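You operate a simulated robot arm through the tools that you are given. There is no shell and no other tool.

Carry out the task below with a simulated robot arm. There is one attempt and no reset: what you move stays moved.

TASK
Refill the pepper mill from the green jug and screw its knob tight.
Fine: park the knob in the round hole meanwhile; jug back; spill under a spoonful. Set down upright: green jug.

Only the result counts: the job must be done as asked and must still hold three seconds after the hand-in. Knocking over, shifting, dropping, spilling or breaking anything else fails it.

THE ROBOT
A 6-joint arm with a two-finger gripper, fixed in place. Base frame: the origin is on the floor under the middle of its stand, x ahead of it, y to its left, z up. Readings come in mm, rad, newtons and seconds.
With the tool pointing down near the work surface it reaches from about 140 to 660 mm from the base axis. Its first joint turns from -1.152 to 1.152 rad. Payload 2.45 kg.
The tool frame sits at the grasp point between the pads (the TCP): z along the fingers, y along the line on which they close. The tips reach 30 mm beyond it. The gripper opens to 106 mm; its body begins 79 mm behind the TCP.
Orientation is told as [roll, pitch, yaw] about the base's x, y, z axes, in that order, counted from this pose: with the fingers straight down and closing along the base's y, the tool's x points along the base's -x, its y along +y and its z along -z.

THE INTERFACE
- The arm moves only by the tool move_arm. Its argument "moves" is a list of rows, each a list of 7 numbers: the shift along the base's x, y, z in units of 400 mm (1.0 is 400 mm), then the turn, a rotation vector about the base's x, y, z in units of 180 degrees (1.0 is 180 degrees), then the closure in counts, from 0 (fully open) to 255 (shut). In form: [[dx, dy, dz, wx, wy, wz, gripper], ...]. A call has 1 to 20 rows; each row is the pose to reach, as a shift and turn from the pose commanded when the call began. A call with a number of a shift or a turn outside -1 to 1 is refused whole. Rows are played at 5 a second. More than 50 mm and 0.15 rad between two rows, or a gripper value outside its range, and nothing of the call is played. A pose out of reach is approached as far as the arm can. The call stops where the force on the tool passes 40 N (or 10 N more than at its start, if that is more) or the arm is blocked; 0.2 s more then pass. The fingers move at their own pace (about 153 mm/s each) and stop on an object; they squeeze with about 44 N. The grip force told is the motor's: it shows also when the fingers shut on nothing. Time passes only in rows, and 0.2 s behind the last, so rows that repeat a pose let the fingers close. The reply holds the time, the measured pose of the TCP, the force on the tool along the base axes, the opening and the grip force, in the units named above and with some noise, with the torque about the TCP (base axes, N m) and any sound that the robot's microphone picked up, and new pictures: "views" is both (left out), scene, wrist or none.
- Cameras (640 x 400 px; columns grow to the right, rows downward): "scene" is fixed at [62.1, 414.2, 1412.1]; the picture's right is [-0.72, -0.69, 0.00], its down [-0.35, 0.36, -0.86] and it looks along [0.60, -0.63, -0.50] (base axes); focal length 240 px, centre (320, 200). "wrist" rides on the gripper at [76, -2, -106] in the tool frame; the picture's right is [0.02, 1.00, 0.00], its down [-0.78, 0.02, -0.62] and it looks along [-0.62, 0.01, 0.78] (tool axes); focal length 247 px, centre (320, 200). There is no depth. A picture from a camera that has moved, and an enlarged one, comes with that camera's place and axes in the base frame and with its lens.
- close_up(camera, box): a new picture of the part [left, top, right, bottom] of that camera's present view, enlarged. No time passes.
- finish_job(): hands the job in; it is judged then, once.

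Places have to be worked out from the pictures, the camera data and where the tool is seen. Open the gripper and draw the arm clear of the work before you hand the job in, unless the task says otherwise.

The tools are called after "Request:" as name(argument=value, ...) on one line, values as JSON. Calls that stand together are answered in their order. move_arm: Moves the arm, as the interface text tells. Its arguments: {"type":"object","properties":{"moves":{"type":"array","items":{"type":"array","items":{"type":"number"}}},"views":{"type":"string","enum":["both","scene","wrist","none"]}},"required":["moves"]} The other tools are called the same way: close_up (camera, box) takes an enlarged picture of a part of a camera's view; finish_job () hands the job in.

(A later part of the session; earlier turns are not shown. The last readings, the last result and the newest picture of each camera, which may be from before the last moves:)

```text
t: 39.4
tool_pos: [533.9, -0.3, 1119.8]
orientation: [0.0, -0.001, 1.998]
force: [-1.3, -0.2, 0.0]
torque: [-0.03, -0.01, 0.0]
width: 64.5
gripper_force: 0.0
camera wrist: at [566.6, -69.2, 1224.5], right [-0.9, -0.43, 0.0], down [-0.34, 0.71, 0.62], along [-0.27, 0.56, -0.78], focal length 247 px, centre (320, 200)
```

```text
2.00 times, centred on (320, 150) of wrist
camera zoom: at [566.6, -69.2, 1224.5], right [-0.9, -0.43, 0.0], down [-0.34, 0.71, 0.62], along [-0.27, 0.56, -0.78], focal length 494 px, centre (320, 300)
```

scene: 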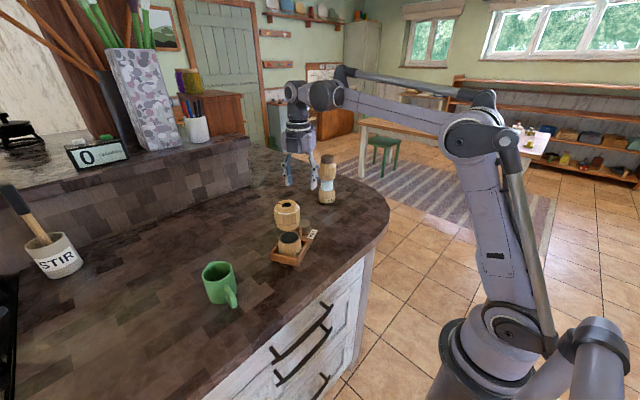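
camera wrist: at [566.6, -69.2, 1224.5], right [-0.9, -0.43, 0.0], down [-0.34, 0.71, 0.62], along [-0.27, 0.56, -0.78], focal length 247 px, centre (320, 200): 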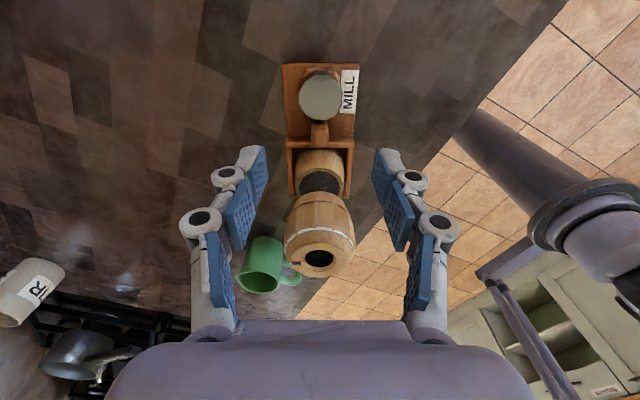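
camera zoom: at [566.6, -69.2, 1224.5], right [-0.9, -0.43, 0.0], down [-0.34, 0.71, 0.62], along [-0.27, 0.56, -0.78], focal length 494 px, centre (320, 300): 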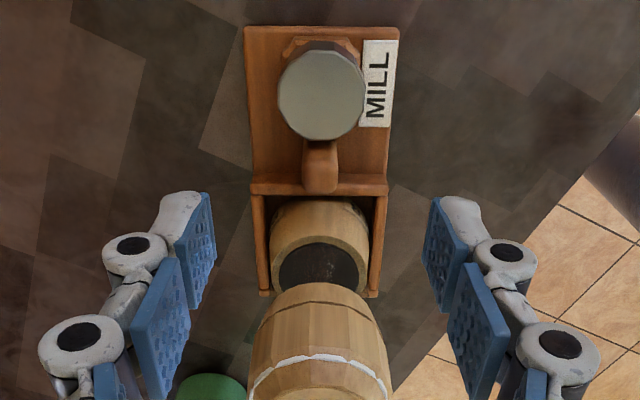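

The knob looks possibly a little tilted on the boss; I'll zoom in more.

Request:
close_up(camera="wrist", box=[280, 55, 365, 140])

Request:
close_up(camera="scene", box=[300, 210, 330, 240])

```text
4.71 times, centred on (322, 98) of wrist
camera zoom: at [566.6, -69.2, 1224.5], right [-0.9, -0.43, 0.0], down [-0.34, 0.71, 0.62], along [-0.27, 0.56, -0.78], focal length 1162 px, centre (308, 682)
```

zoom: 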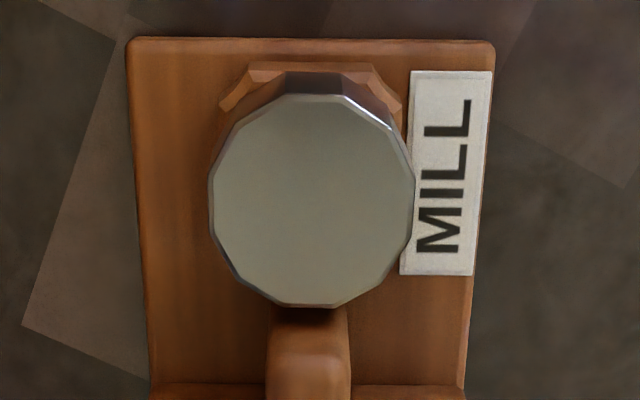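

```text
13.33 times, centred on (315, 225) of scene
camera zoom: at [62.1, 414.2, 1412.1], right [-0.72, -0.69, 0.0], down [-0.35, 0.36, -0.86], along [0.6, -0.63, -0.5], focal length 3205 px, centre (387, -133)
```

zoom: 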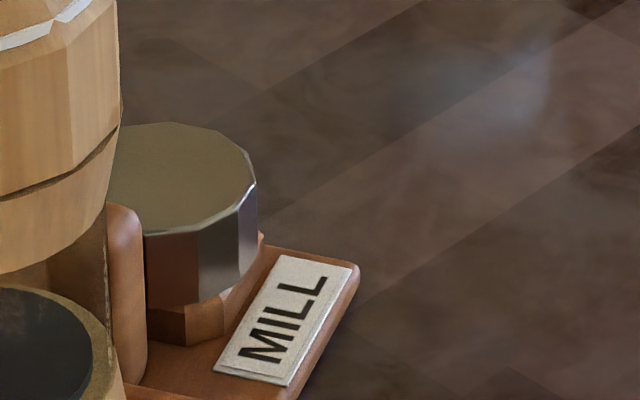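

The knob is level and seated in the hole: the measured ellipse matches a level disc at (533, -1.5, 963). Next is the jug. I'll rise, wind the wrist back to yaw about -0.05, and move over to the robot side of the jug with the gripper open.

Request:
move_arm(moves=[[0, 0, 0.1, 0, 0, 0, 60], [0, 0, 0.2, 0, 0, 0, 0], [-0.02, 0.05, 0.2, 0, 0, -0.0466, 0], [-0.04, 0.1, 0.2, 0, 0, -0.0932, 0], [-0.06, 0.15, 0.2, 0, 0, -0.1398, 0], [-0.08, 0.2, 0.2, 0, 0, -0.1864, 0], [-0.1, 0.25, 0.2, 0, 0, -0.233, 0], [-0.12, 0.3, 0.2, 0, 0, -0.2796, 0], [-0.14, 0.35, 0.2, 0, 0, -0.3262, 0], [-0.16, 0.4, 0.2, 0, 0, -0.3728, 0], [-0.18, 0.45, 0.2, 0, 0, -0.4194, 0], [-0.2, 0.5, 0.2, 0, 0, -0.466, 0], [-0.22, 0.56, 0.2, 0, 0, -0.5126, 0], [-0.24, 0.62, 0.2, 0, 0, -0.5592, 0], [-0.265, 0.68, 0.2, 0, 0, -0.6058, 0], [-0.285, 0.726, 0.2, 0, 0, -0.6525, 0], [-0.285, 0.726, 0.2, 0, 0, -0.6525, 0]])

Request:
close_up(camera="wrist", box=[250, 40, 390, 200])

```text
t: 43.0
tool_pos: [421.1, 290.3, 1199.9]
orientation: [0.0, -0.001, -0.052]
force: [0.5, -0.4, -0.6]
torque: [0.01, 0.01, -0.02]
width: 105.9
gripper_force: 0.0
camera wrist: at [344.3, 293.1, 1303.9], right [0.03, 1.0, 0.0], down [0.78, -0.02, 0.62], along [0.62, -0.02, -0.78], focal length 247 px, centre (320, 200)
```

scene: 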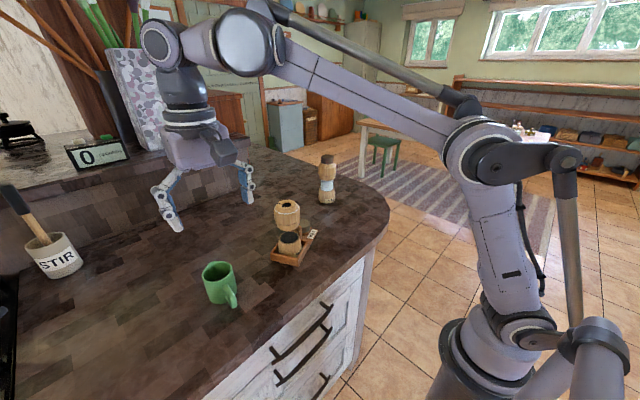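
wrist: 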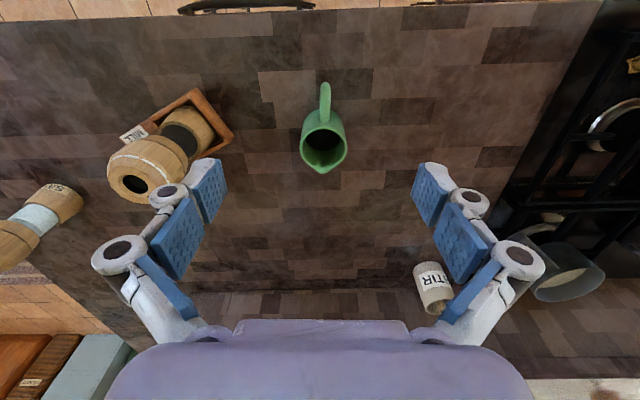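

```text
2.50 times, centred on (320, 120) of wrist
camera zoom: at [344.3, 293.1, 1303.9], right [0.03, 1.0, 0.0], down [0.78, -0.02, 0.62], along [0.62, -0.02, -0.78], focal length 617 px, centre (320, 400)
```

zoom: 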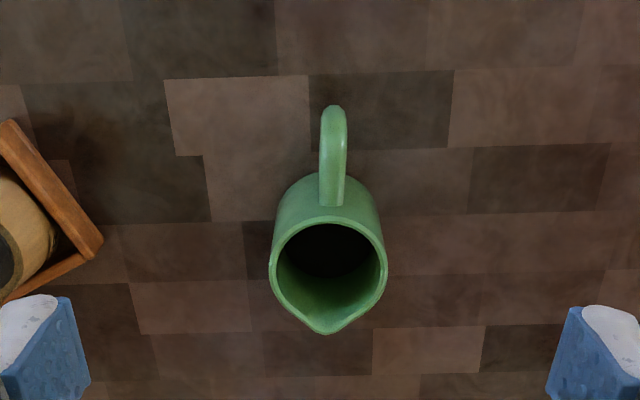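

The jug rim centre is at about (500, 293, 996). It is about 66 mm across, with the spout pointing along +x and the handle towards the robot. Before grasping I'll test in free air whether the arm can reach the tilted pouring posture (tool swung past vertical) near the mill.

Request:
move_arm(moves=[[0.006, -0.05, 0.0, 0, 0.03, 0, 0], [0.012, -0.1, 0.0, 0, 0.06, 0, 0], [0.018, -0.15, 0.0, 0, 0.1, 0, 0], [0.024, -0.2, 0.0, 0, 0.14, 0, 0], [0.03, -0.25, 0.0, 0, 0.18, 0, 0], [0.036, -0.3, 0.0, 0, 0.22, 0, 0], [0.042, -0.35, 0.0, 0, 0.25, 0, 0], [0.048, -0.4, 0.0, 0, 0.29, 0, 0], [0.054, -0.45, 0.0, 0, 0.33, 0, 0], [0.06, -0.505, 0.0, 0, 0.361, 0, 0], [0.06, -0.505, 0.0, 0, 0.361, 0, 0]])

```text
t: 45.4
tool_pos: [420.3, 204.6, 1199.3]
orientation: [0.047, 0.504, -0.065]
force: [0.3, 0.2, 0.4]
torque: [0.01, 0.02, 0.0]
width: 106.1
gripper_force: 0.0
out of reach, approached as far as the arm can: row 5, 6, 7, 8, 9, 10, 11
camera wrist: at [403.5, 198.8, 1328.0], right [0.07, 1.0, 0.05], down [0.98, -0.08, 0.17], along [0.17, 0.04, -0.98], focal length 247 px, centre (320, 200)
```

scene: 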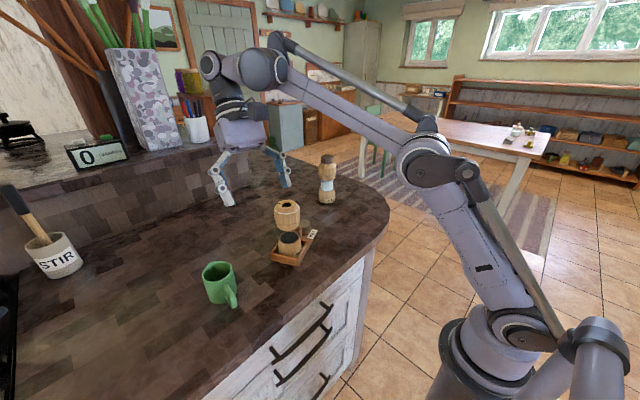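
wrist: 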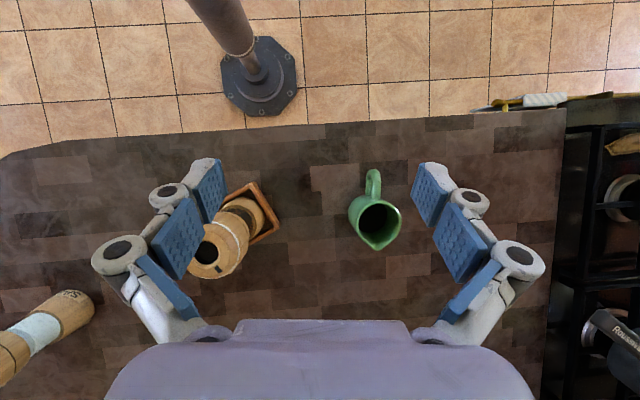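

The radial tilt runs out of arm reach there. I'll go back to tool-down over the area beside the mill, then test the tilt in the -y direction instead.

Request:
move_arm(moves=[[0.04, -0.04, 0, -0.005, -0.032, 0.0008, 0], [0.08, -0.08, 0, -0.01, -0.064, 0.0015, 0], [0.12, -0.12, 0, -0.015, -0.096, 0.0022, 0], [0.15, -0.15, 0, -0.02, -0.128, 0.003, 0], [0.174, -0.174, 0, -0.0254, -0.1595, 0.0038, 0], [0.174, -0.174, 0, -0.0254, -0.1595, 0.0038, 0]], views="none")

```text
t: 46.8
tool_pos: [489.0, 140.6, 1201.7]
orientation: [0.0, 0.0, -0.064]
force: [0.1, 0.9, -0.3]
torque: [0.0, -0.01, 0.04]
width: 105.9
gripper_force: 0.1
```

The tool is straight down again at (489, 141). Now I'll yaw to -90°.

Request:
move_arm(moves=[[0, 0, 0, 0, 0, -0.0436, 0], [0, 0, 0, 0, 0, -0.0872, 0], [0, 0, 0, 0, 0, -0.1308, 0], [0, 0, 0, 0, 0, -0.1744, 0], [0, 0, 0, 0, 0, -0.218, 0], [0, 0, 0, 0, 0, -0.2616, 0], [0, 0, 0, 0, 0, -0.3052, 0], [0, 0, 0, 0, 0, -0.3488, 0], [0, 0, 0, 0, 0, -0.3924, 0], [0, 0, 0, 0, 0, -0.436, 0], [0, 0, 0, 0, 0, -0.48, 0]], views="none")

Request:
move_arm(moves=[[0, 0, 0, 0.045, 0, 0, 0], [0, 0, 0, 0.09, 0, 0, 0], [0, 0, 0, 0.135, 0, 0, 0], [0, 0, 0, 0.18, 0, 0, 0], [0, 0, 0, 0.225, 0, 0, 0], [0, 0, 0, 0.27, 0, 0, 0], [0, 0, 0, 0.315, 0, 0, 0], [0, 0, 0, 0.36, 0, 0, 0]])

```text
t: 49.2
tool_pos: [486.7, 140.7, 1200.3]
orientation: [-0.002, 0.0, -1.576]
force: [0.0, -0.4, 0.0]
torque: [0.02, 0.03, 0.01]
width: 105.8
gripper_force: 0.1
```

```text
t: 51.0
tool_pos: [486.9, 142.2, 1201.7]
orientation: [-0.003, 1.133, -1.574]
force: [0.6, 0.7, -0.8]
torque: [0.01, -0.02, -0.02]
width: 106.0
gripper_force: 0.1
camera wrist: at [485.9, 77.6, 1314.2], right [1.0, 0.01, 0.02], down [0.02, -0.9, -0.45], along [0.01, 0.45, -0.9], focal length 247 px, centre (320, 200)
```

scene: 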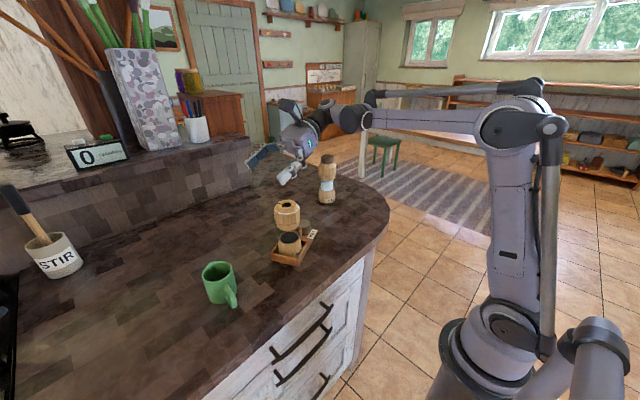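
wrist: 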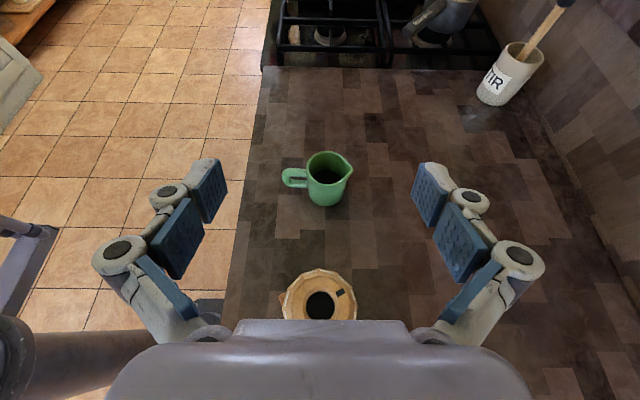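

The -y tilt of 65° past vertical is fully reachable. I'll zoom into this view to check the pepper level in the jug and the mill opening.

Request:
close_up(camera="wrist", box=[275, 140, 365, 215])

Request:
close_up(camera="wrist", box=[270, 255, 370, 325])

```text
5.33 times, centred on (320, 178) of wrist
camera zoom: at [485.9, 77.6, 1314.2], right [1.0, 0.01, 0.02], down [0.02, -0.9, -0.45], along [0.01, 0.45, -0.9], focal length 1317 px, centre (320, 320)
```

zoom: 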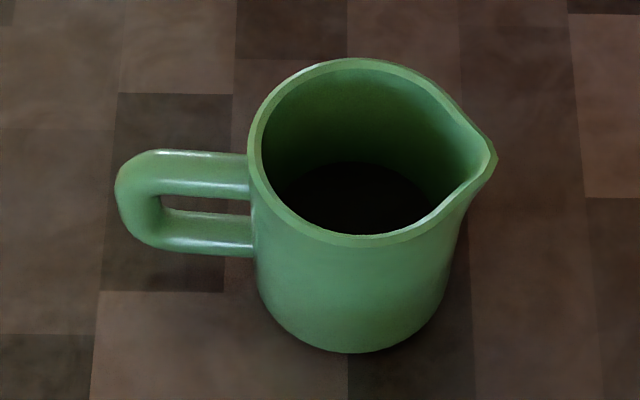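

```text
5.71 times, centred on (320, 290) of wrist
camera zoom: at [485.9, 77.6, 1314.2], right [1.0, 0.01, 0.02], down [0.02, -0.9, -0.45], along [0.01, 0.45, -0.9], focal length 1411 px, centre (320, -314)
```

zoom: 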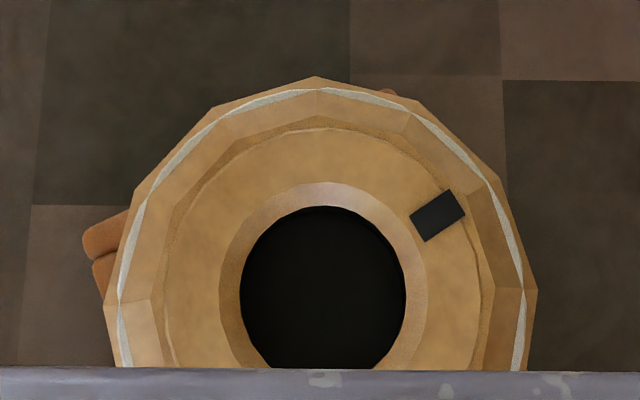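

The jug shows a shallow layer of pepper (surface about z 944), roughly 45 cm³, so high tilts will be needed. I'll untilt and return to the jug side, then set yaw for the grasp.

Request:
move_arm(moves=[[-0.02, 0.045, 0, -0.045, 0, 0, 0], [-0.04, 0.09, 0, -0.09, 0, 0, 0], [-0.06, 0.14, 0, -0.135, 0, 0, 0], [-0.08, 0.19, 0, -0.18, 0, 0, 0], [-0.1, 0.24, 0, -0.225, 0, 0, 0], [-0.12, 0.29, 0, -0.27, 0, 0, 0], [-0.145, 0.34, 0, -0.315, 0, 0, 0], [-0.167, 0.375, 0, -0.36, 0, 0, 0], [-0.167, 0.375, 0, -0.36, 0, 0, 0]], views="none")

Request:
move_arm(moves=[[0, 0, 0, 0, 0, 0.0436, 0], [0, 0, 0, 0, 0, 0.0872, 0], [0, 0, 0, 0, 0, 0.1308, 0], [0, 0, 0, 0, 0, 0.1744, 0], [0, 0, 0, 0, 0, 0.218, 0], [0, 0, 0, 0, 0, 0.2616, 0], [0, 0, 0, 0, 0, 0.3052, 0], [0, 0, 0, 0, 0, 0.3488, 0], [0, 0, 0, 0, 0, 0.3924, 0], [0, 0, 0, 0, 0, 0.436, 0], [0, 0, 0, 0, 0, 0.487, 0], [0, 0, 0, 0, 0, 0.487, 0]], views="none")

```text
t: 53.0
tool_pos: [421.2, 291.0, 1201.7]
orientation: [0.0, -0.004, -1.573]
force: [-0.5, -0.5, 0.1]
torque: [-0.03, 0.02, 0.02]
width: 106.0
gripper_force: 0.0
```

```text
refused: row 11 steps farther than a row can; nothing moved
```

The turn step was slightly too big; I'll repeat it with finer steps.

Request:
move_arm(moves=[[0, 0, 0, 0, 0, 0.0443, 0], [0, 0, 0, 0, 0, 0.0886, 0], [0, 0, 0, 0, 0, 0.1329, 0], [0, 0, 0, 0, 0, 0.1772, 0], [0, 0, 0, 0, 0, 0.2215, 0], [0, 0, 0, 0, 0, 0.2658, 0], [0, 0, 0, 0, 0, 0.3101, 0], [0, 0, 0, 0, 0, 0.3544, 0], [0, 0, 0, 0, 0, 0.3987, 0], [0, 0, 0, 0, 0, 0.443, 0], [0, 0, 0, 0, 0, 0.487, 0], [0, 0, 0, 0, 0, 0.487, 0]], views="none")

```text
t: 55.6
tool_pos: [421.3, 292.3, 1201.4]
orientation: [-0.002, -0.001, -0.041]
force: [0.8, 0.4, 0.2]
torque: [0.01, 0.05, 0.0]
width: 106.1
gripper_force: 0.0
```

Now I'll pitch the tool to about 40° below horizontal, pointing at the jug from the handle side, while descending partway.

Request:
move_arm(moves=[[0, 0, -0.03, -0.0016, -0.04, 0, 0], [0, 0, -0.06, -0.0033, -0.08, 0, 0], [0, 0, -0.09, -0.0049, -0.12, 0, 0], [0, 0, -0.12, -0.0066, -0.16, 0, 0], [0, 0, -0.15, -0.0082, -0.2, 0, 0], [0, 0, -0.18, -0.0098, -0.24, 0, 0], [0.01, 0.002, -0.2, -0.0114, -0.2776, 0, 0], [0.01, 0.002, -0.2, -0.0114, -0.2776, 0, 0]])

```text
t: 57.4
tool_pos: [424.1, 292.3, 1121.3]
orientation: [0.002, -0.875, -0.044]
force: [-0.6, -0.1, -0.1]
torque: [0.01, -0.01, 0.0]
width: 106.0
gripper_force: 0.1
camera wrist: at [293.8, 295.7, 1129.2], right [0.03, 1.0, -0.02], down [0.03, 0.01, 1.0], along [1.0, -0.03, -0.03], focal length 247 px, centre (320, 200)
```

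scene: 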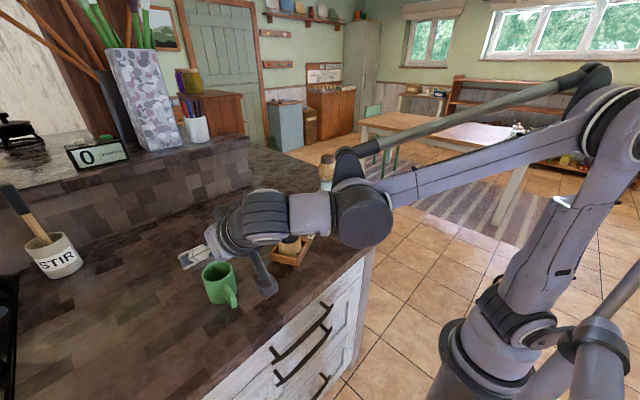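
wrist: 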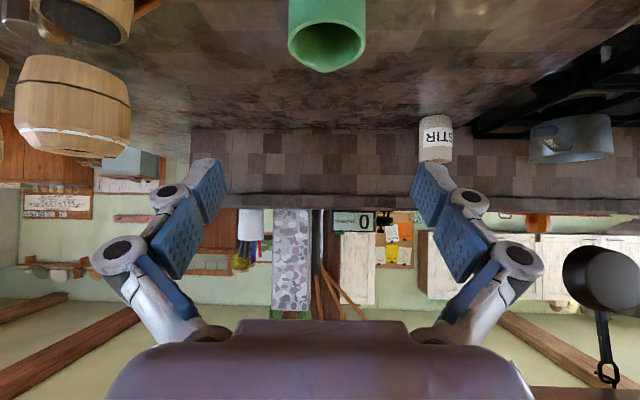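

The grasp orientation is reached and the jug is centred ahead (y about 293). I'll descend to a pre-grasp point 80 mm back along the tool axis.

Request:
move_arm(moves=[[0.007, 0.0025, -0.07, 0, 0, 0, 0], [0.014, 0.005, -0.14, 0, 0, 0, 0], [0.021, 0.0075, -0.2, 0, 0, 0, 0], [0.028, 0.0095, -0.26, 0, 0, 0, 0], [0.028, 0.0095, -0.26, 0, 0, 0, 0]])

Request:
close_up(camera="scene", box=[180, 190, 310, 320])

Request:
close_up(camera="wrist", box=[220, 60, 420, 200])

```text
t: 58.6
tool_pos: [436.5, 297.3, 1016.2]
orientation: [0.002, -0.872, -0.045]
force: [-0.3, 0.0, 1.3]
torque: [-0.01, 0.02, -0.01]
width: 105.9
gripper_force: 0.0
camera wrist: at [304.9, 300.4, 1025.0], right [0.03, 1.0, -0.02], down [0.03, 0.02, 1.0], along [1.0, -0.03, -0.03], focal length 247 px, centre (320, 200)
```

scene: 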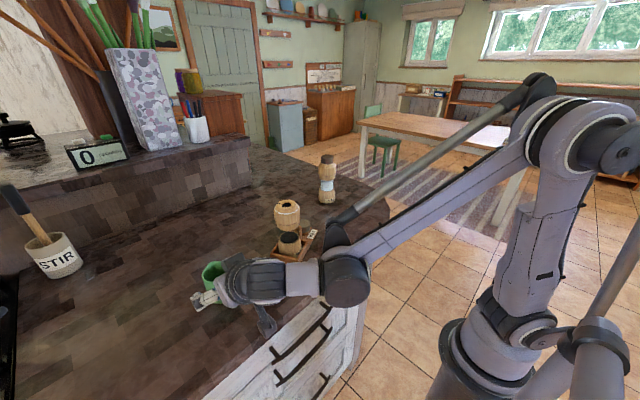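
wrist: 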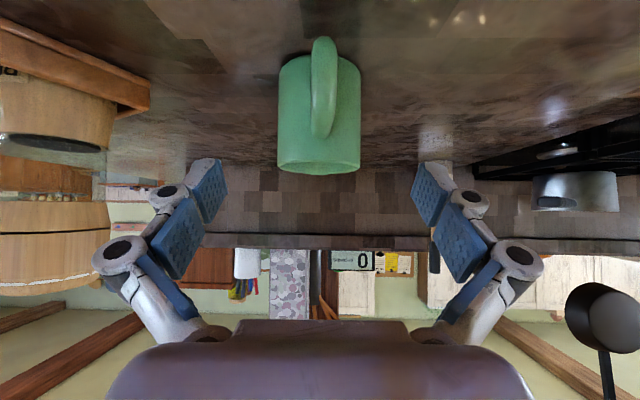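

```text
3.08 times, centred on (245, 255) of scene
camera zoom: at [62.1, 414.2, 1412.1], right [-0.72, -0.69, 0.0], down [-0.35, 0.36, -0.86], along [0.6, -0.63, -0.5], focal length 740 px, centre (551, 31)
```

zoom: 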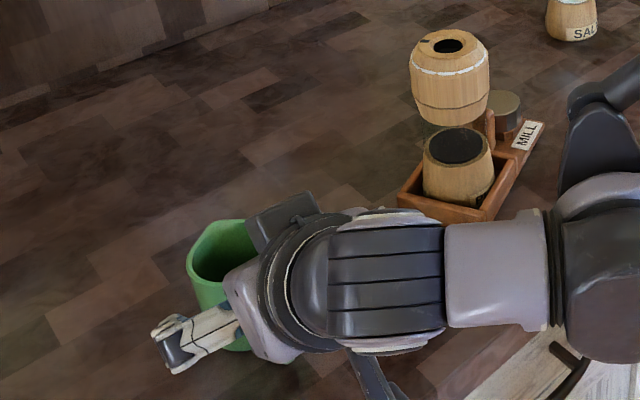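

```text
2.86 times, centred on (320, 130) of wrist
camera zoom: at [304.9, 300.4, 1025.0], right [0.03, 1.0, -0.02], down [0.03, 0.02, 1.0], along [1.0, -0.03, -0.03], focal length 706 px, centre (320, 400)
```

zoom: 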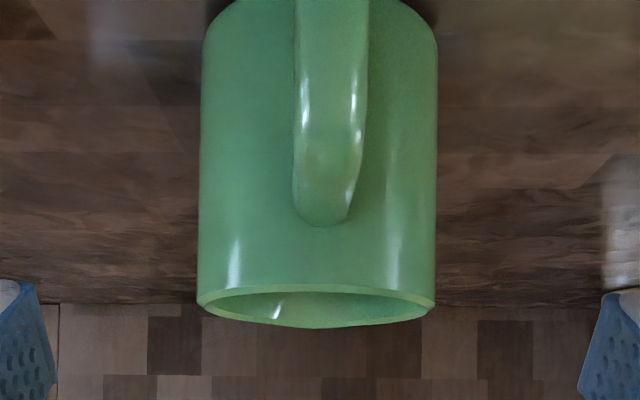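

The view confirms the jug centre at y about 294, rim z 996 and counter about z 923. I'll advance along the tool axis so the fingers straddle the body with the handle between them.

Request:
move_arm(moves=[[0.03, -0.0015, -0.025, 0, 0, 0, 0], [0.06, -0.003, -0.05, 0, 0, 0, 0], [0.09, -0.0044, -0.075, 0, 0, 0, 0], [0.12, -0.0058, -0.1, 0, 0, 0, 0], [0.14, -0.0068, -0.117, 0, 0, 0, 0], [0.15, -0.0073, -0.1255, 0, 0, 0, 0], [0.15, -0.0073, -0.1255, 0, 0, 0, 0]])

Request:
close_up(camera="scene", box=[180, 220, 310, 350])

```text
t: 60.2
tool_pos: [497.5, 293.2, 965.6]
orientation: [0.0, -0.873, -0.045]
force: [0.6, -0.5, -0.1]
torque: [0.05, -0.01, -0.02]
width: 106.0
gripper_force: 0.0
camera wrist: at [365.9, 296.6, 974.9], right [0.03, 1.0, -0.02], down [0.03, 0.01, 1.0], along [1.0, -0.03, -0.03], focal length 247 px, centre (320, 200)
```

scene: 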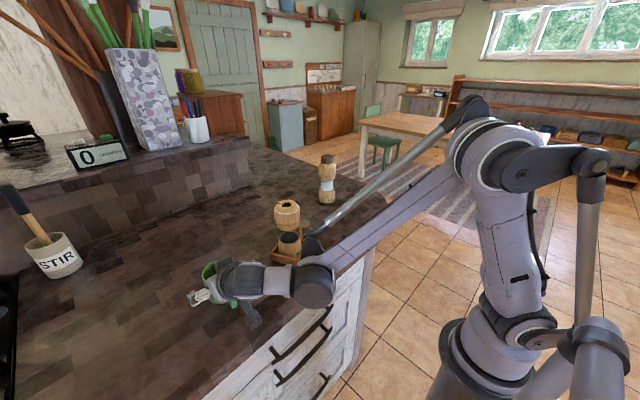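
wrist: 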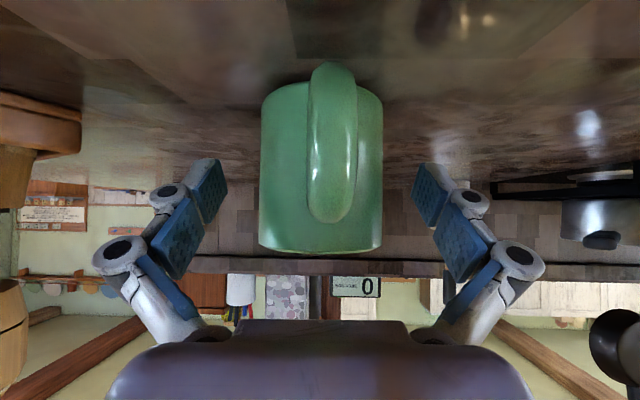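

```text
3.08 times, centred on (245, 285) of scene
camera zoom: at [62.1, 414.2, 1412.1], right [-0.72, -0.69, 0.0], down [-0.35, 0.36, -0.86], along [0.6, -0.63, -0.5], focal length 740 px, centre (551, -62)
```

zoom: 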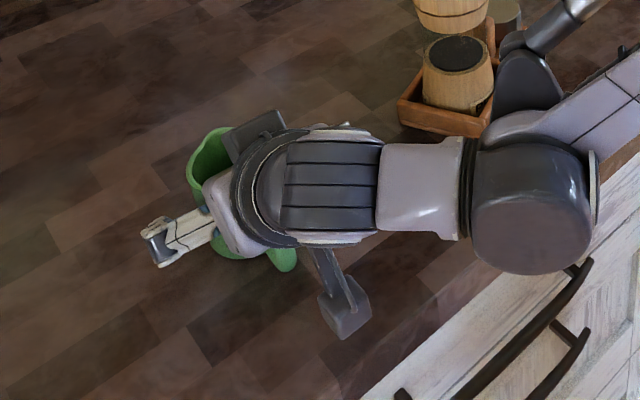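

The jug is centred between the fingers and nothing is touching. I'll close on it.

Request:
move_arm(moves=[[0, 0, 0, 0, 0, 0, 80], [0, 0, 0, 0, 0, 0, 150], [0, 0, 0, 0, 0, 0, 255], [0, 0, 0, 0, 0, 0, 255], [0, 0, 0, 0, 0, 0, 255]])

```text
t: 61.4
tool_pos: [496.8, 293.6, 966.5]
orientation: [0.002, -0.872, -0.046]
force: [-0.3, 1.2, 5.4]
torque: [0.0, -0.06, 0.01]
width: 64.4
gripper_force: 44.1
camera wrist: at [365.7, 296.7, 975.2], right [0.03, 1.0, -0.02], down [0.03, 0.01, 1.0], along [1.0, -0.03, -0.03], focal length 247 px, centre (320, 200)
```

scene: 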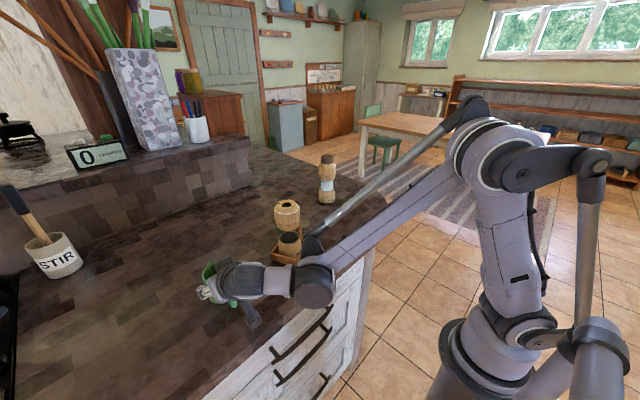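
wrist: 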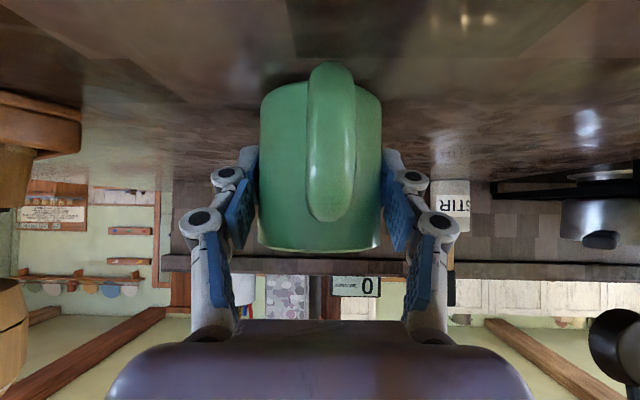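

The jug is gripped (64.4 mm, 44 N). I'll lift slowly straight up and check that it hangs level.

Request:
move_arm(moves=[[0, 0, 0.01, 0, 0, 0, 255], [0, 0, 0.025, 0, 0, 0, 255], [0, 0, 0.05, 0, 0, 0, 255], [0, 0, 0.08, 0, 0, 0, 255], [0, 0, 0.12, 0, 0, 0, 255], [0, 0, 0.12, 0, 0, 0, 255]])

Request:
close_up(camera="scene", box=[170, 190, 300, 320])

```text
t: 62.8
tool_pos: [495.4, 293.0, 1015.6]
orientation: [0.002, -0.874, -0.044]
force: [0.9, 0.7, -1.6]
torque: [0.02, -0.03, 0.0]
width: 64.7
gripper_force: 44.5
camera wrist: at [364.3, 296.5, 1023.2], right [0.03, 1.0, -0.02], down [0.03, 0.01, 1.0], along [1.0, -0.03, -0.03], focal length 247 px, centre (320, 200)
```

scene: 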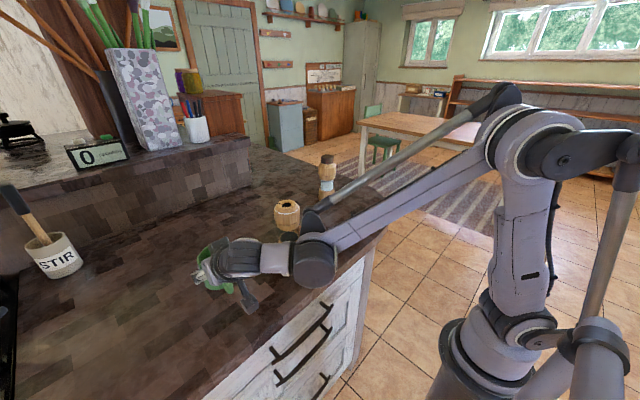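
wrist: 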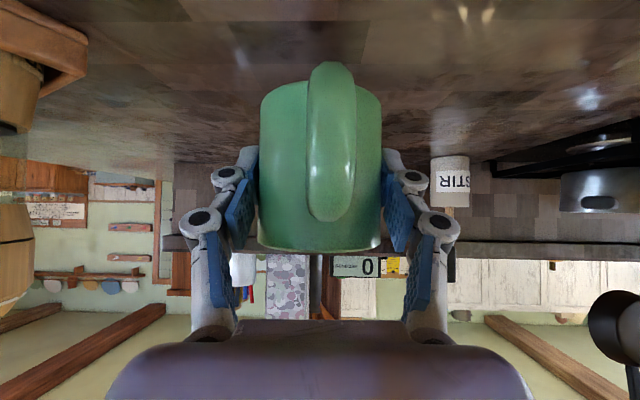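

```text
3.08 times, centred on (235, 255) of scene
camera zoom: at [62.2, 414.2, 1412.1], right [-0.72, -0.69, 0.0], down [-0.35, 0.36, -0.86], along [0.6, -0.63, -0.5], focal length 740 px, centre (582, 31)
```

zoom: 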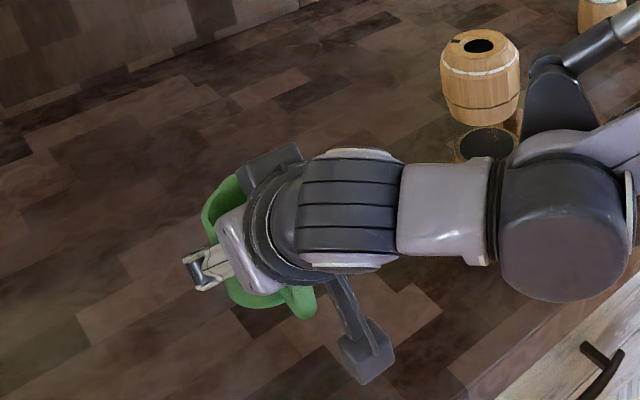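

The jug lifts cleanly with no slip. I'll raise it to z about 1130 and swing it round to yaw -90° (spout facing the mill along -y), keeping it upright and well away from the mill.

Request:
move_arm(moves=[[0, 0, 0.07, 0, 0, 0, 255], [0, 0, 0.14, 0, 0, 0, 255], [0, 0, 0.21, 0, 0, 0, 255], [0, 0, 0.286, 0, 0, 0, 255], [-0.005, -0.0215, 0.286, 0, 0, -0.0404, 255], [-0.01, -0.043, 0.286, 0, 0, -0.0809, 255], [-0.0155, -0.0645, 0.286, 0, 0, -0.1213, 255], [-0.021, -0.086, 0.286, 0, 0, -0.1618, 255], [-0.026, -0.1075, 0.286, 0, 0, -0.2022, 255], [-0.031, -0.129, 0.286, 0, 0, -0.2427, 255], [-0.0365, -0.1505, 0.286, 0, 0, -0.2831, 255], [-0.042, -0.172, 0.286, 0, 0, -0.3236, 255], [-0.047, -0.1935, 0.286, 0, 0, -0.364, 255], [-0.052, -0.215, 0.286, 0, 0, -0.4045, 255], [-0.0575, -0.236, 0.286, 0, 0, -0.445, 255], [-0.0625, -0.2575, 0.286, 0, 0, -0.4854, 255], [-0.0625, -0.2575, 0.286, 0, 0, -0.4854, 255]])

Request:
close_up(camera="scene", box=[170, 100, 330, 270])

```text
t: 66.4
tool_pos: [481.2, 173.7, 1129.4]
orientation: [0.021, -0.858, -1.572]
force: [-0.2, 0.6, -1.3]
torque: [-0.02, 0.0, 0.01]
width: 64.7
gripper_force: 44.3
out of reach, approached as far as the arm can: row 16, 17
camera wrist: at [477.1, 304.3, 1139.5], right [1.0, 0.03, 0.0], down [0.0, -0.04, 1.0], along [0.03, -1.0, -0.04], focal length 247 px, centre (320, 200)
```

scene: 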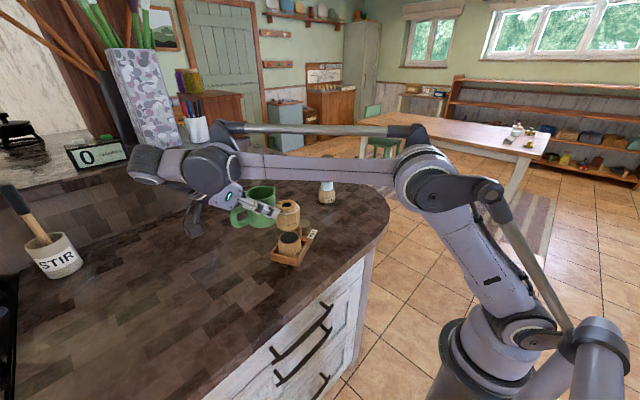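
wrist: 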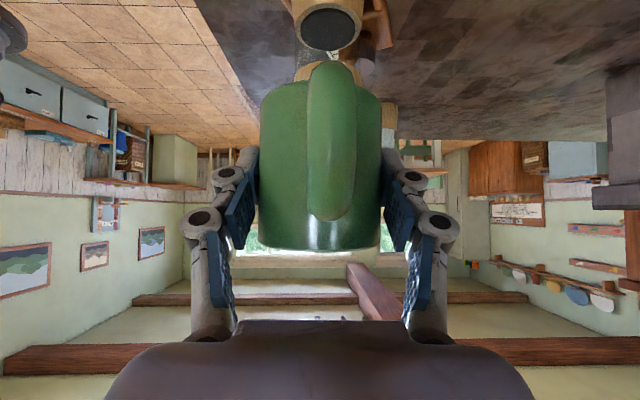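

```text
2.35 times, centred on (250, 185) of scene
camera zoom: at [62.2, 414.2, 1412.1], right [-0.72, -0.69, 0.0], down [-0.35, 0.36, -0.86], along [0.6, -0.63, -0.5], focal length 566 px, centre (485, 235)
```

zoom: 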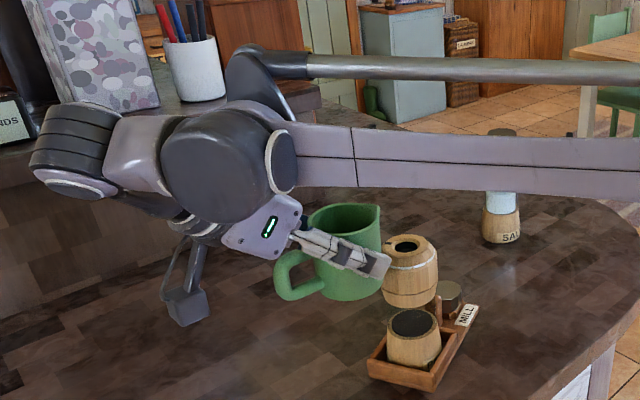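

The swing clipped slightly at the end, but the jug is upright at (481, 174, 1129), about 10 mm clear of the mill. I'll raise it and begin tilting to about 30°, with the lip coming over the mill opening at about (490, 90, 1088).

Request:
move_arm(moves=[[0.003, 0, 0.03, 0.01, 0.0015, -0.0015, 255], [0.008, 0, 0.0515, 0.04, 0.003, -0.003, 255], [0.012, -0.01, 0.0515, 0.07, 0.004, -0.004, 255], [0.016, -0.025, 0.0515, 0.1, 0.0044, -0.0051, 255], [0.02, -0.042, 0.0515, 0.13, 0.0044, -0.0051, 255], [0.022, -0.059, 0.0515, 0.1617, 0.0044, -0.0051, 255], [0.022, -0.059, 0.0515, 0.1617, 0.0044, -0.0051, 255]])

Request:
close_up(camera="scene", box=[200, 140, 330, 270])

Request:
close_up(camera="wrist", box=[240, 40, 400, 300])

```text
t: 68.0
tool_pos: [490.3, 151.2, 1149.0]
orientation: [-0.016, -0.366, -1.576]
force: [0.2, -0.4, -1.8]
torque: [-0.03, 0.02, 0.0]
width: 64.4
gripper_force: 44.3
camera wrist: at [492.1, 260.2, 1220.8], right [1.0, 0.01, -0.02], down [0.02, -0.51, 0.86], along [0.0, -0.86, -0.51], focal length 247 px, centre (320, 200)
```

scene: 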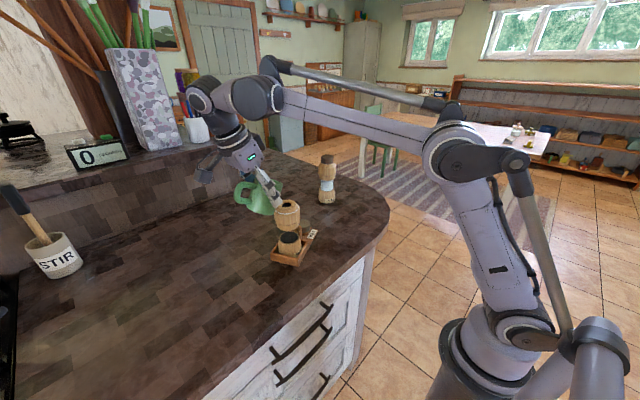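
wrist: 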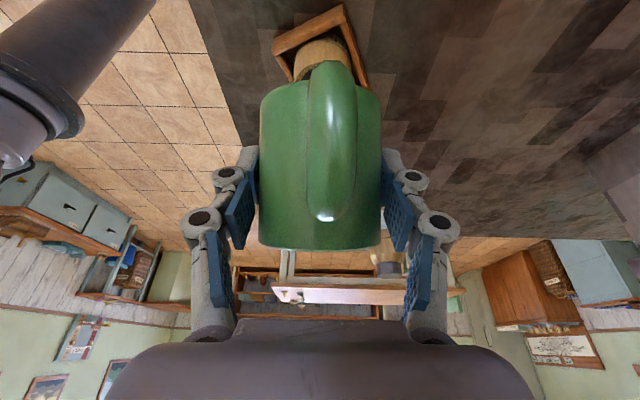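

```text
3.08 times, centred on (265, 205) of scene
camera zoom: at [62.2, 414.2, 1412.1], right [-0.72, -0.69, 0.0], down [-0.35, 0.36, -0.86], along [0.6, -0.63, -0.5], focal length 740 px, centre (489, 185)
```

zoom: 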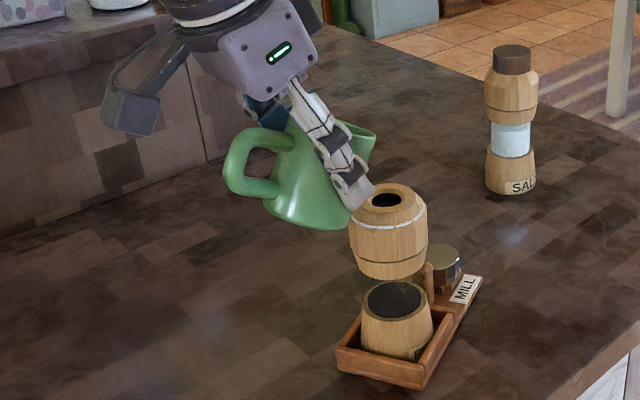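

```text
1.54 times, centred on (320, 170) of wrist
camera zoom: at [492.1, 260.2, 1220.8], right [1.0, 0.01, -0.02], down [0.02, -0.51, 0.86], along [0.0, -0.86, -0.51], focal length 380 px, centre (320, 246)
```

zoom: 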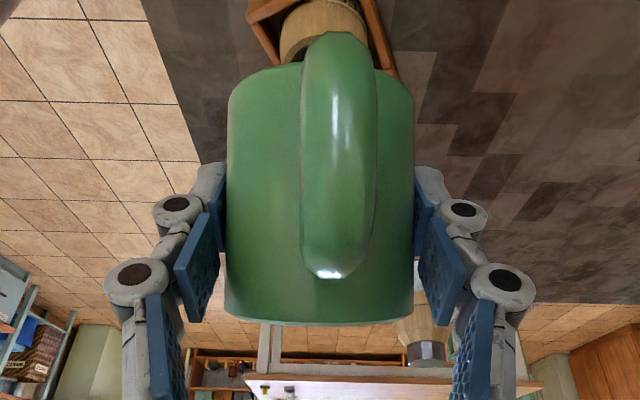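

Now at 29° tilt and everything is clear. I'll go on to 60°, keeping the lip about 20 mm above the mill opening.

Request:
move_arm(moves=[[0, -0.004, -0.01, 0.04, 0, 0, 255], [0, -0.009, -0.022, 0.08, 0, 0, 255], [0, -0.014, -0.036, 0.125, 0, 0, 255], [0, -0.0195, -0.049, 0.1667, 0, 0, 255], [0, -0.0195, -0.049, 0.1667, 0, 0, 255]])

Request:
close_up(camera="scene", box=[230, 160, 330, 270])

Request:
close_up(camera="wrist", box=[240, 100, 400, 320])

```text
t: 69.2
tool_pos: [490.6, 142.9, 1130.6]
orientation: [-0.018, 0.161, -1.573]
force: [-0.2, -0.2, -1.7]
torque: [-0.05, 0.04, -0.02]
width: 64.2
gripper_force: 43.7
camera wrist: at [491.5, 201.4, 1246.7], right [1.0, 0.02, -0.01], down [0.02, -0.87, 0.49], along [0.0, -0.49, -0.87], focal length 247 px, centre (320, 200)
```

scene: 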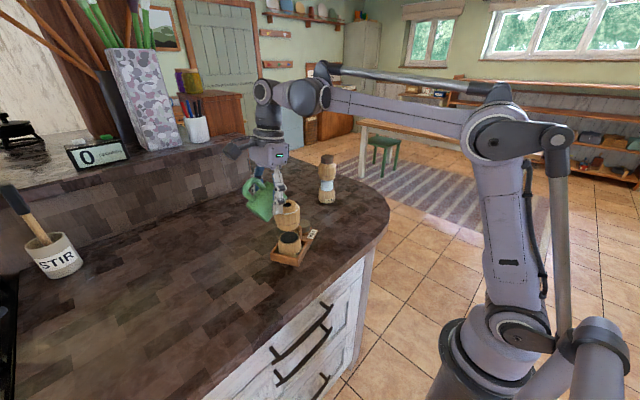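
wrist: 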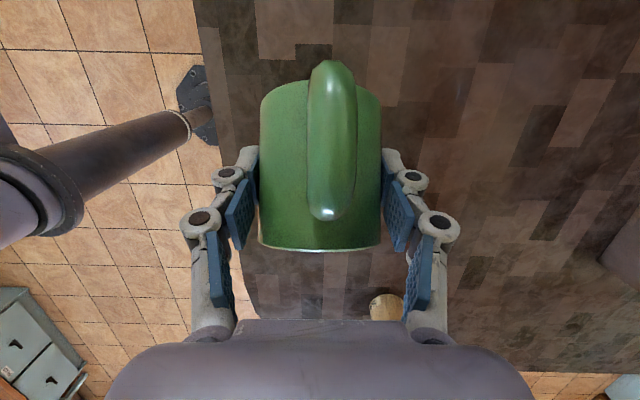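

```text
3.64 times, centred on (280, 215) of scene
camera zoom: at [62.2, 414.2, 1412.1], right [-0.72, -0.69, 0.0], down [-0.35, 0.36, -0.86], along [0.6, -0.63, -0.5], focal length 874 px, centre (466, 146)
```

zoom: 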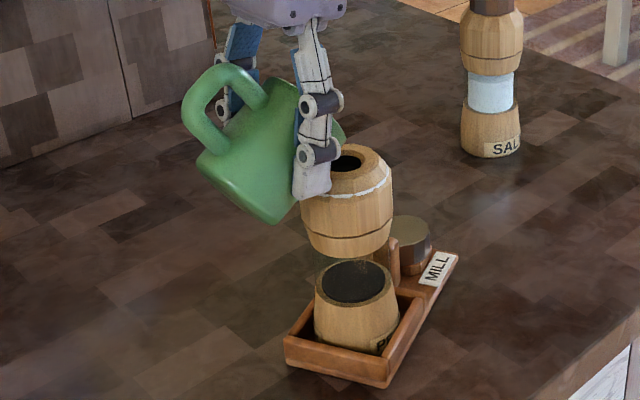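

```text
1.82 times, centred on (320, 210) of wrist
camera zoom: at [491.5, 201.4, 1246.7], right [1.0, 0.02, -0.01], down [0.02, -0.87, 0.49], along [0.0, -0.49, -0.87], focal length 449 px, centre (320, 182)
```

zoom: 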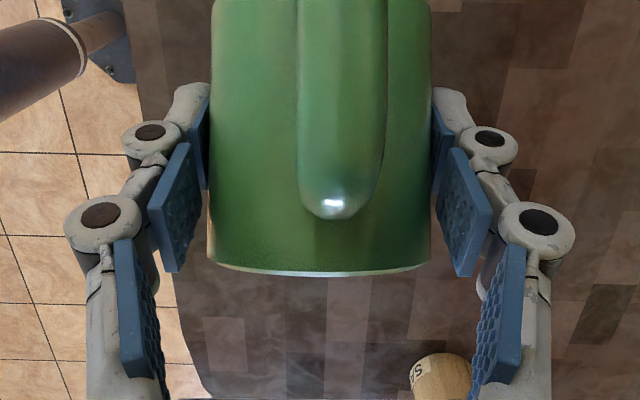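

Tilt is 59° and the lip is about 20 mm above the opening, offset about 5 mm before its centre. I'll go to 75° with the lip coming down to about z 1103, slowly.

Request:
move_arm(moves=[[0, -0.005, 0.003, 0.03, 0, 0, 255], [0, -0.011, 0.007, 0.06, 0, 0, 255], [0, -0.0165, 0.0118, 0.0875, 0, 0, 255], [0, -0.0165, 0.0118, 0.0875, 0, 0, 255]])

Request:
close_up(camera="scene", box=[250, 170, 320, 250])

```text
t: 70.2
tool_pos: [491.8, 136.5, 1135.0]
orientation: [-0.018, 0.435, -1.573]
force: [0.1, 0.3, -1.9]
torque: [-0.05, 0.04, 0.02]
width: 64.7
gripper_force: 43.5
camera wrist: at [491.4, 161.0, 1262.9], right [1.0, 0.02, -0.01], down [0.03, -0.97, 0.23], along [0.0, -0.23, -0.97], focal length 247 px, centre (320, 200)
```

scene: 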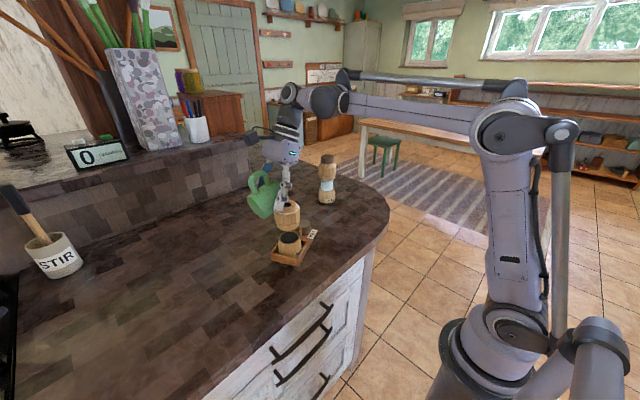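
wrist: 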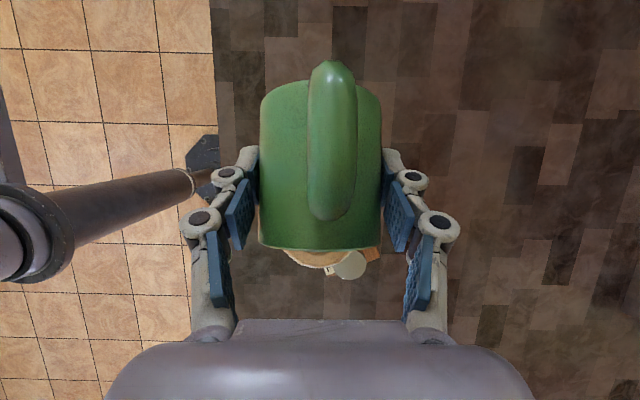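

```text
5.00 times, centred on (285, 210) of scene
camera zoom: at [62.2, 414.2, 1412.1], right [-0.72, -0.69, 0.0], down [-0.35, 0.36, -0.86], along [0.6, -0.63, -0.5], focal length 1202 px, centre (495, 150)
```

zoom: 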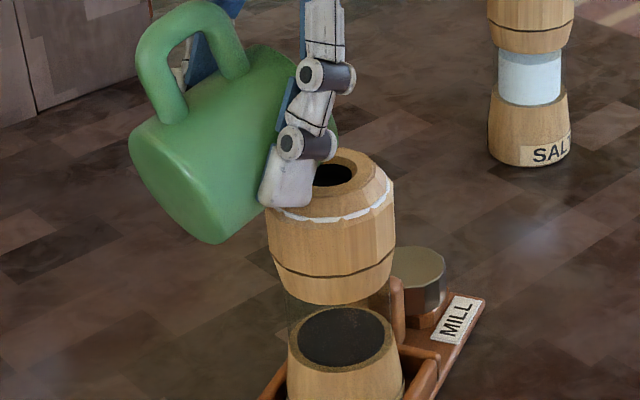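

No flow yet at 75°. I'll creep on to about 83°, compensating so the lip stays over the opening.

Request:
move_arm(moves=[[0, -0.006, 0.003, 0.02, 0, 0, 255], [0, -0.0117, 0.0065, 0.042, 0, 0, 255], [0, -0.0117, 0.0065, 0.042, 0, 0, 255], [0, -0.0117, 0.0065, 0.042, 0, 0, 255]])

Request:
close_up(camera="scene", box=[250, 170, 320, 250])

Request:
close_up(camera="wrist", box=[250, 180, 390, 320])

```text
t: 71.2
tool_pos: [491.3, 131.8, 1139.1]
orientation: [-0.019, 0.564, -1.574]
force: [0.5, 0.5, -1.2]
torque: [-0.04, 0.03, 0.0]
width: 64.4
gripper_force: 43.7
camera wrist: at [491.6, 139.0, 1267.2], right [1.0, 0.02, -0.01], down [0.02, -0.99, 0.1], along [0.0, -0.1, -0.99], focal length 247 px, centre (320, 200)
```

scene: 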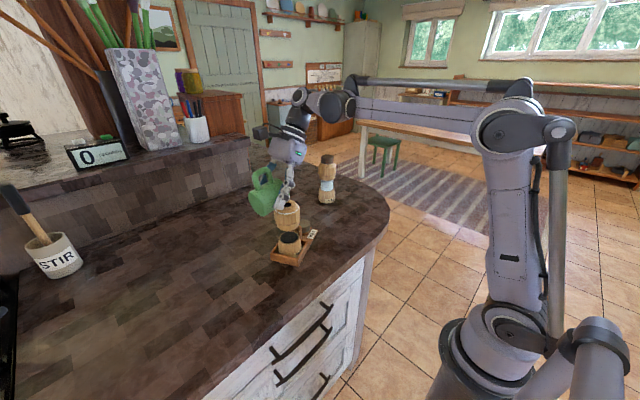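
wrist: 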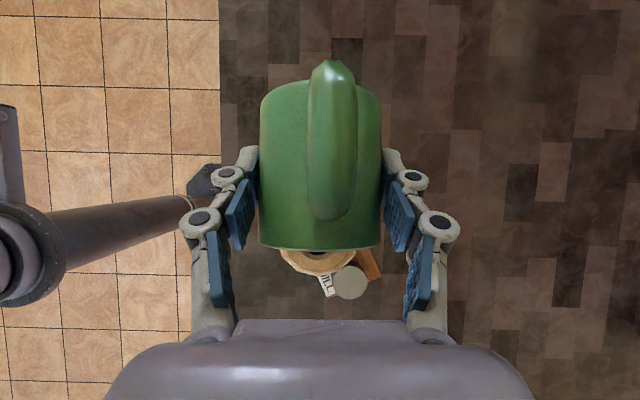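

```text
5.00 times, centred on (285, 210) of scene
camera zoom: at [62.2, 414.2, 1412.1], right [-0.72, -0.69, 0.0], down [-0.35, 0.36, -0.86], along [0.6, -0.63, -0.5], focal length 1202 px, centre (495, 150)
```

zoom: 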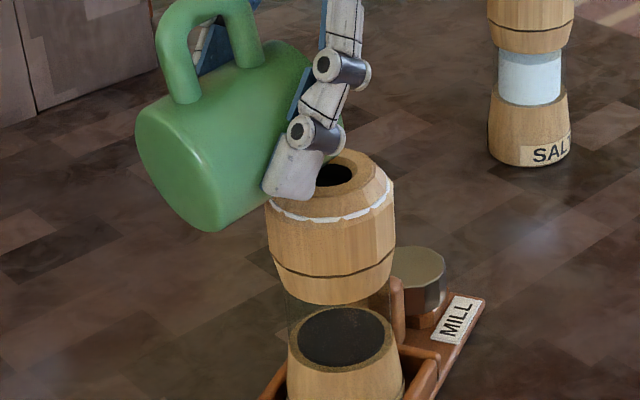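

```text
2.86 times, centred on (320, 250) of wrist
camera zoom: at [491.6, 139.0, 1267.2], right [1.0, 0.02, -0.01], down [0.02, -0.99, 0.1], along [0.0, -0.1, -0.99], focal length 706 px, centre (320, 57)
```

zoom: 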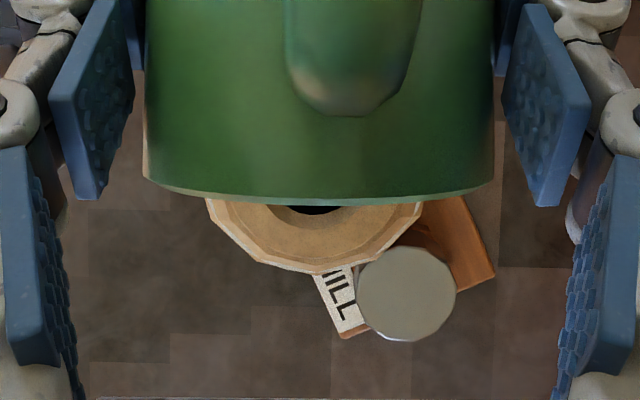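

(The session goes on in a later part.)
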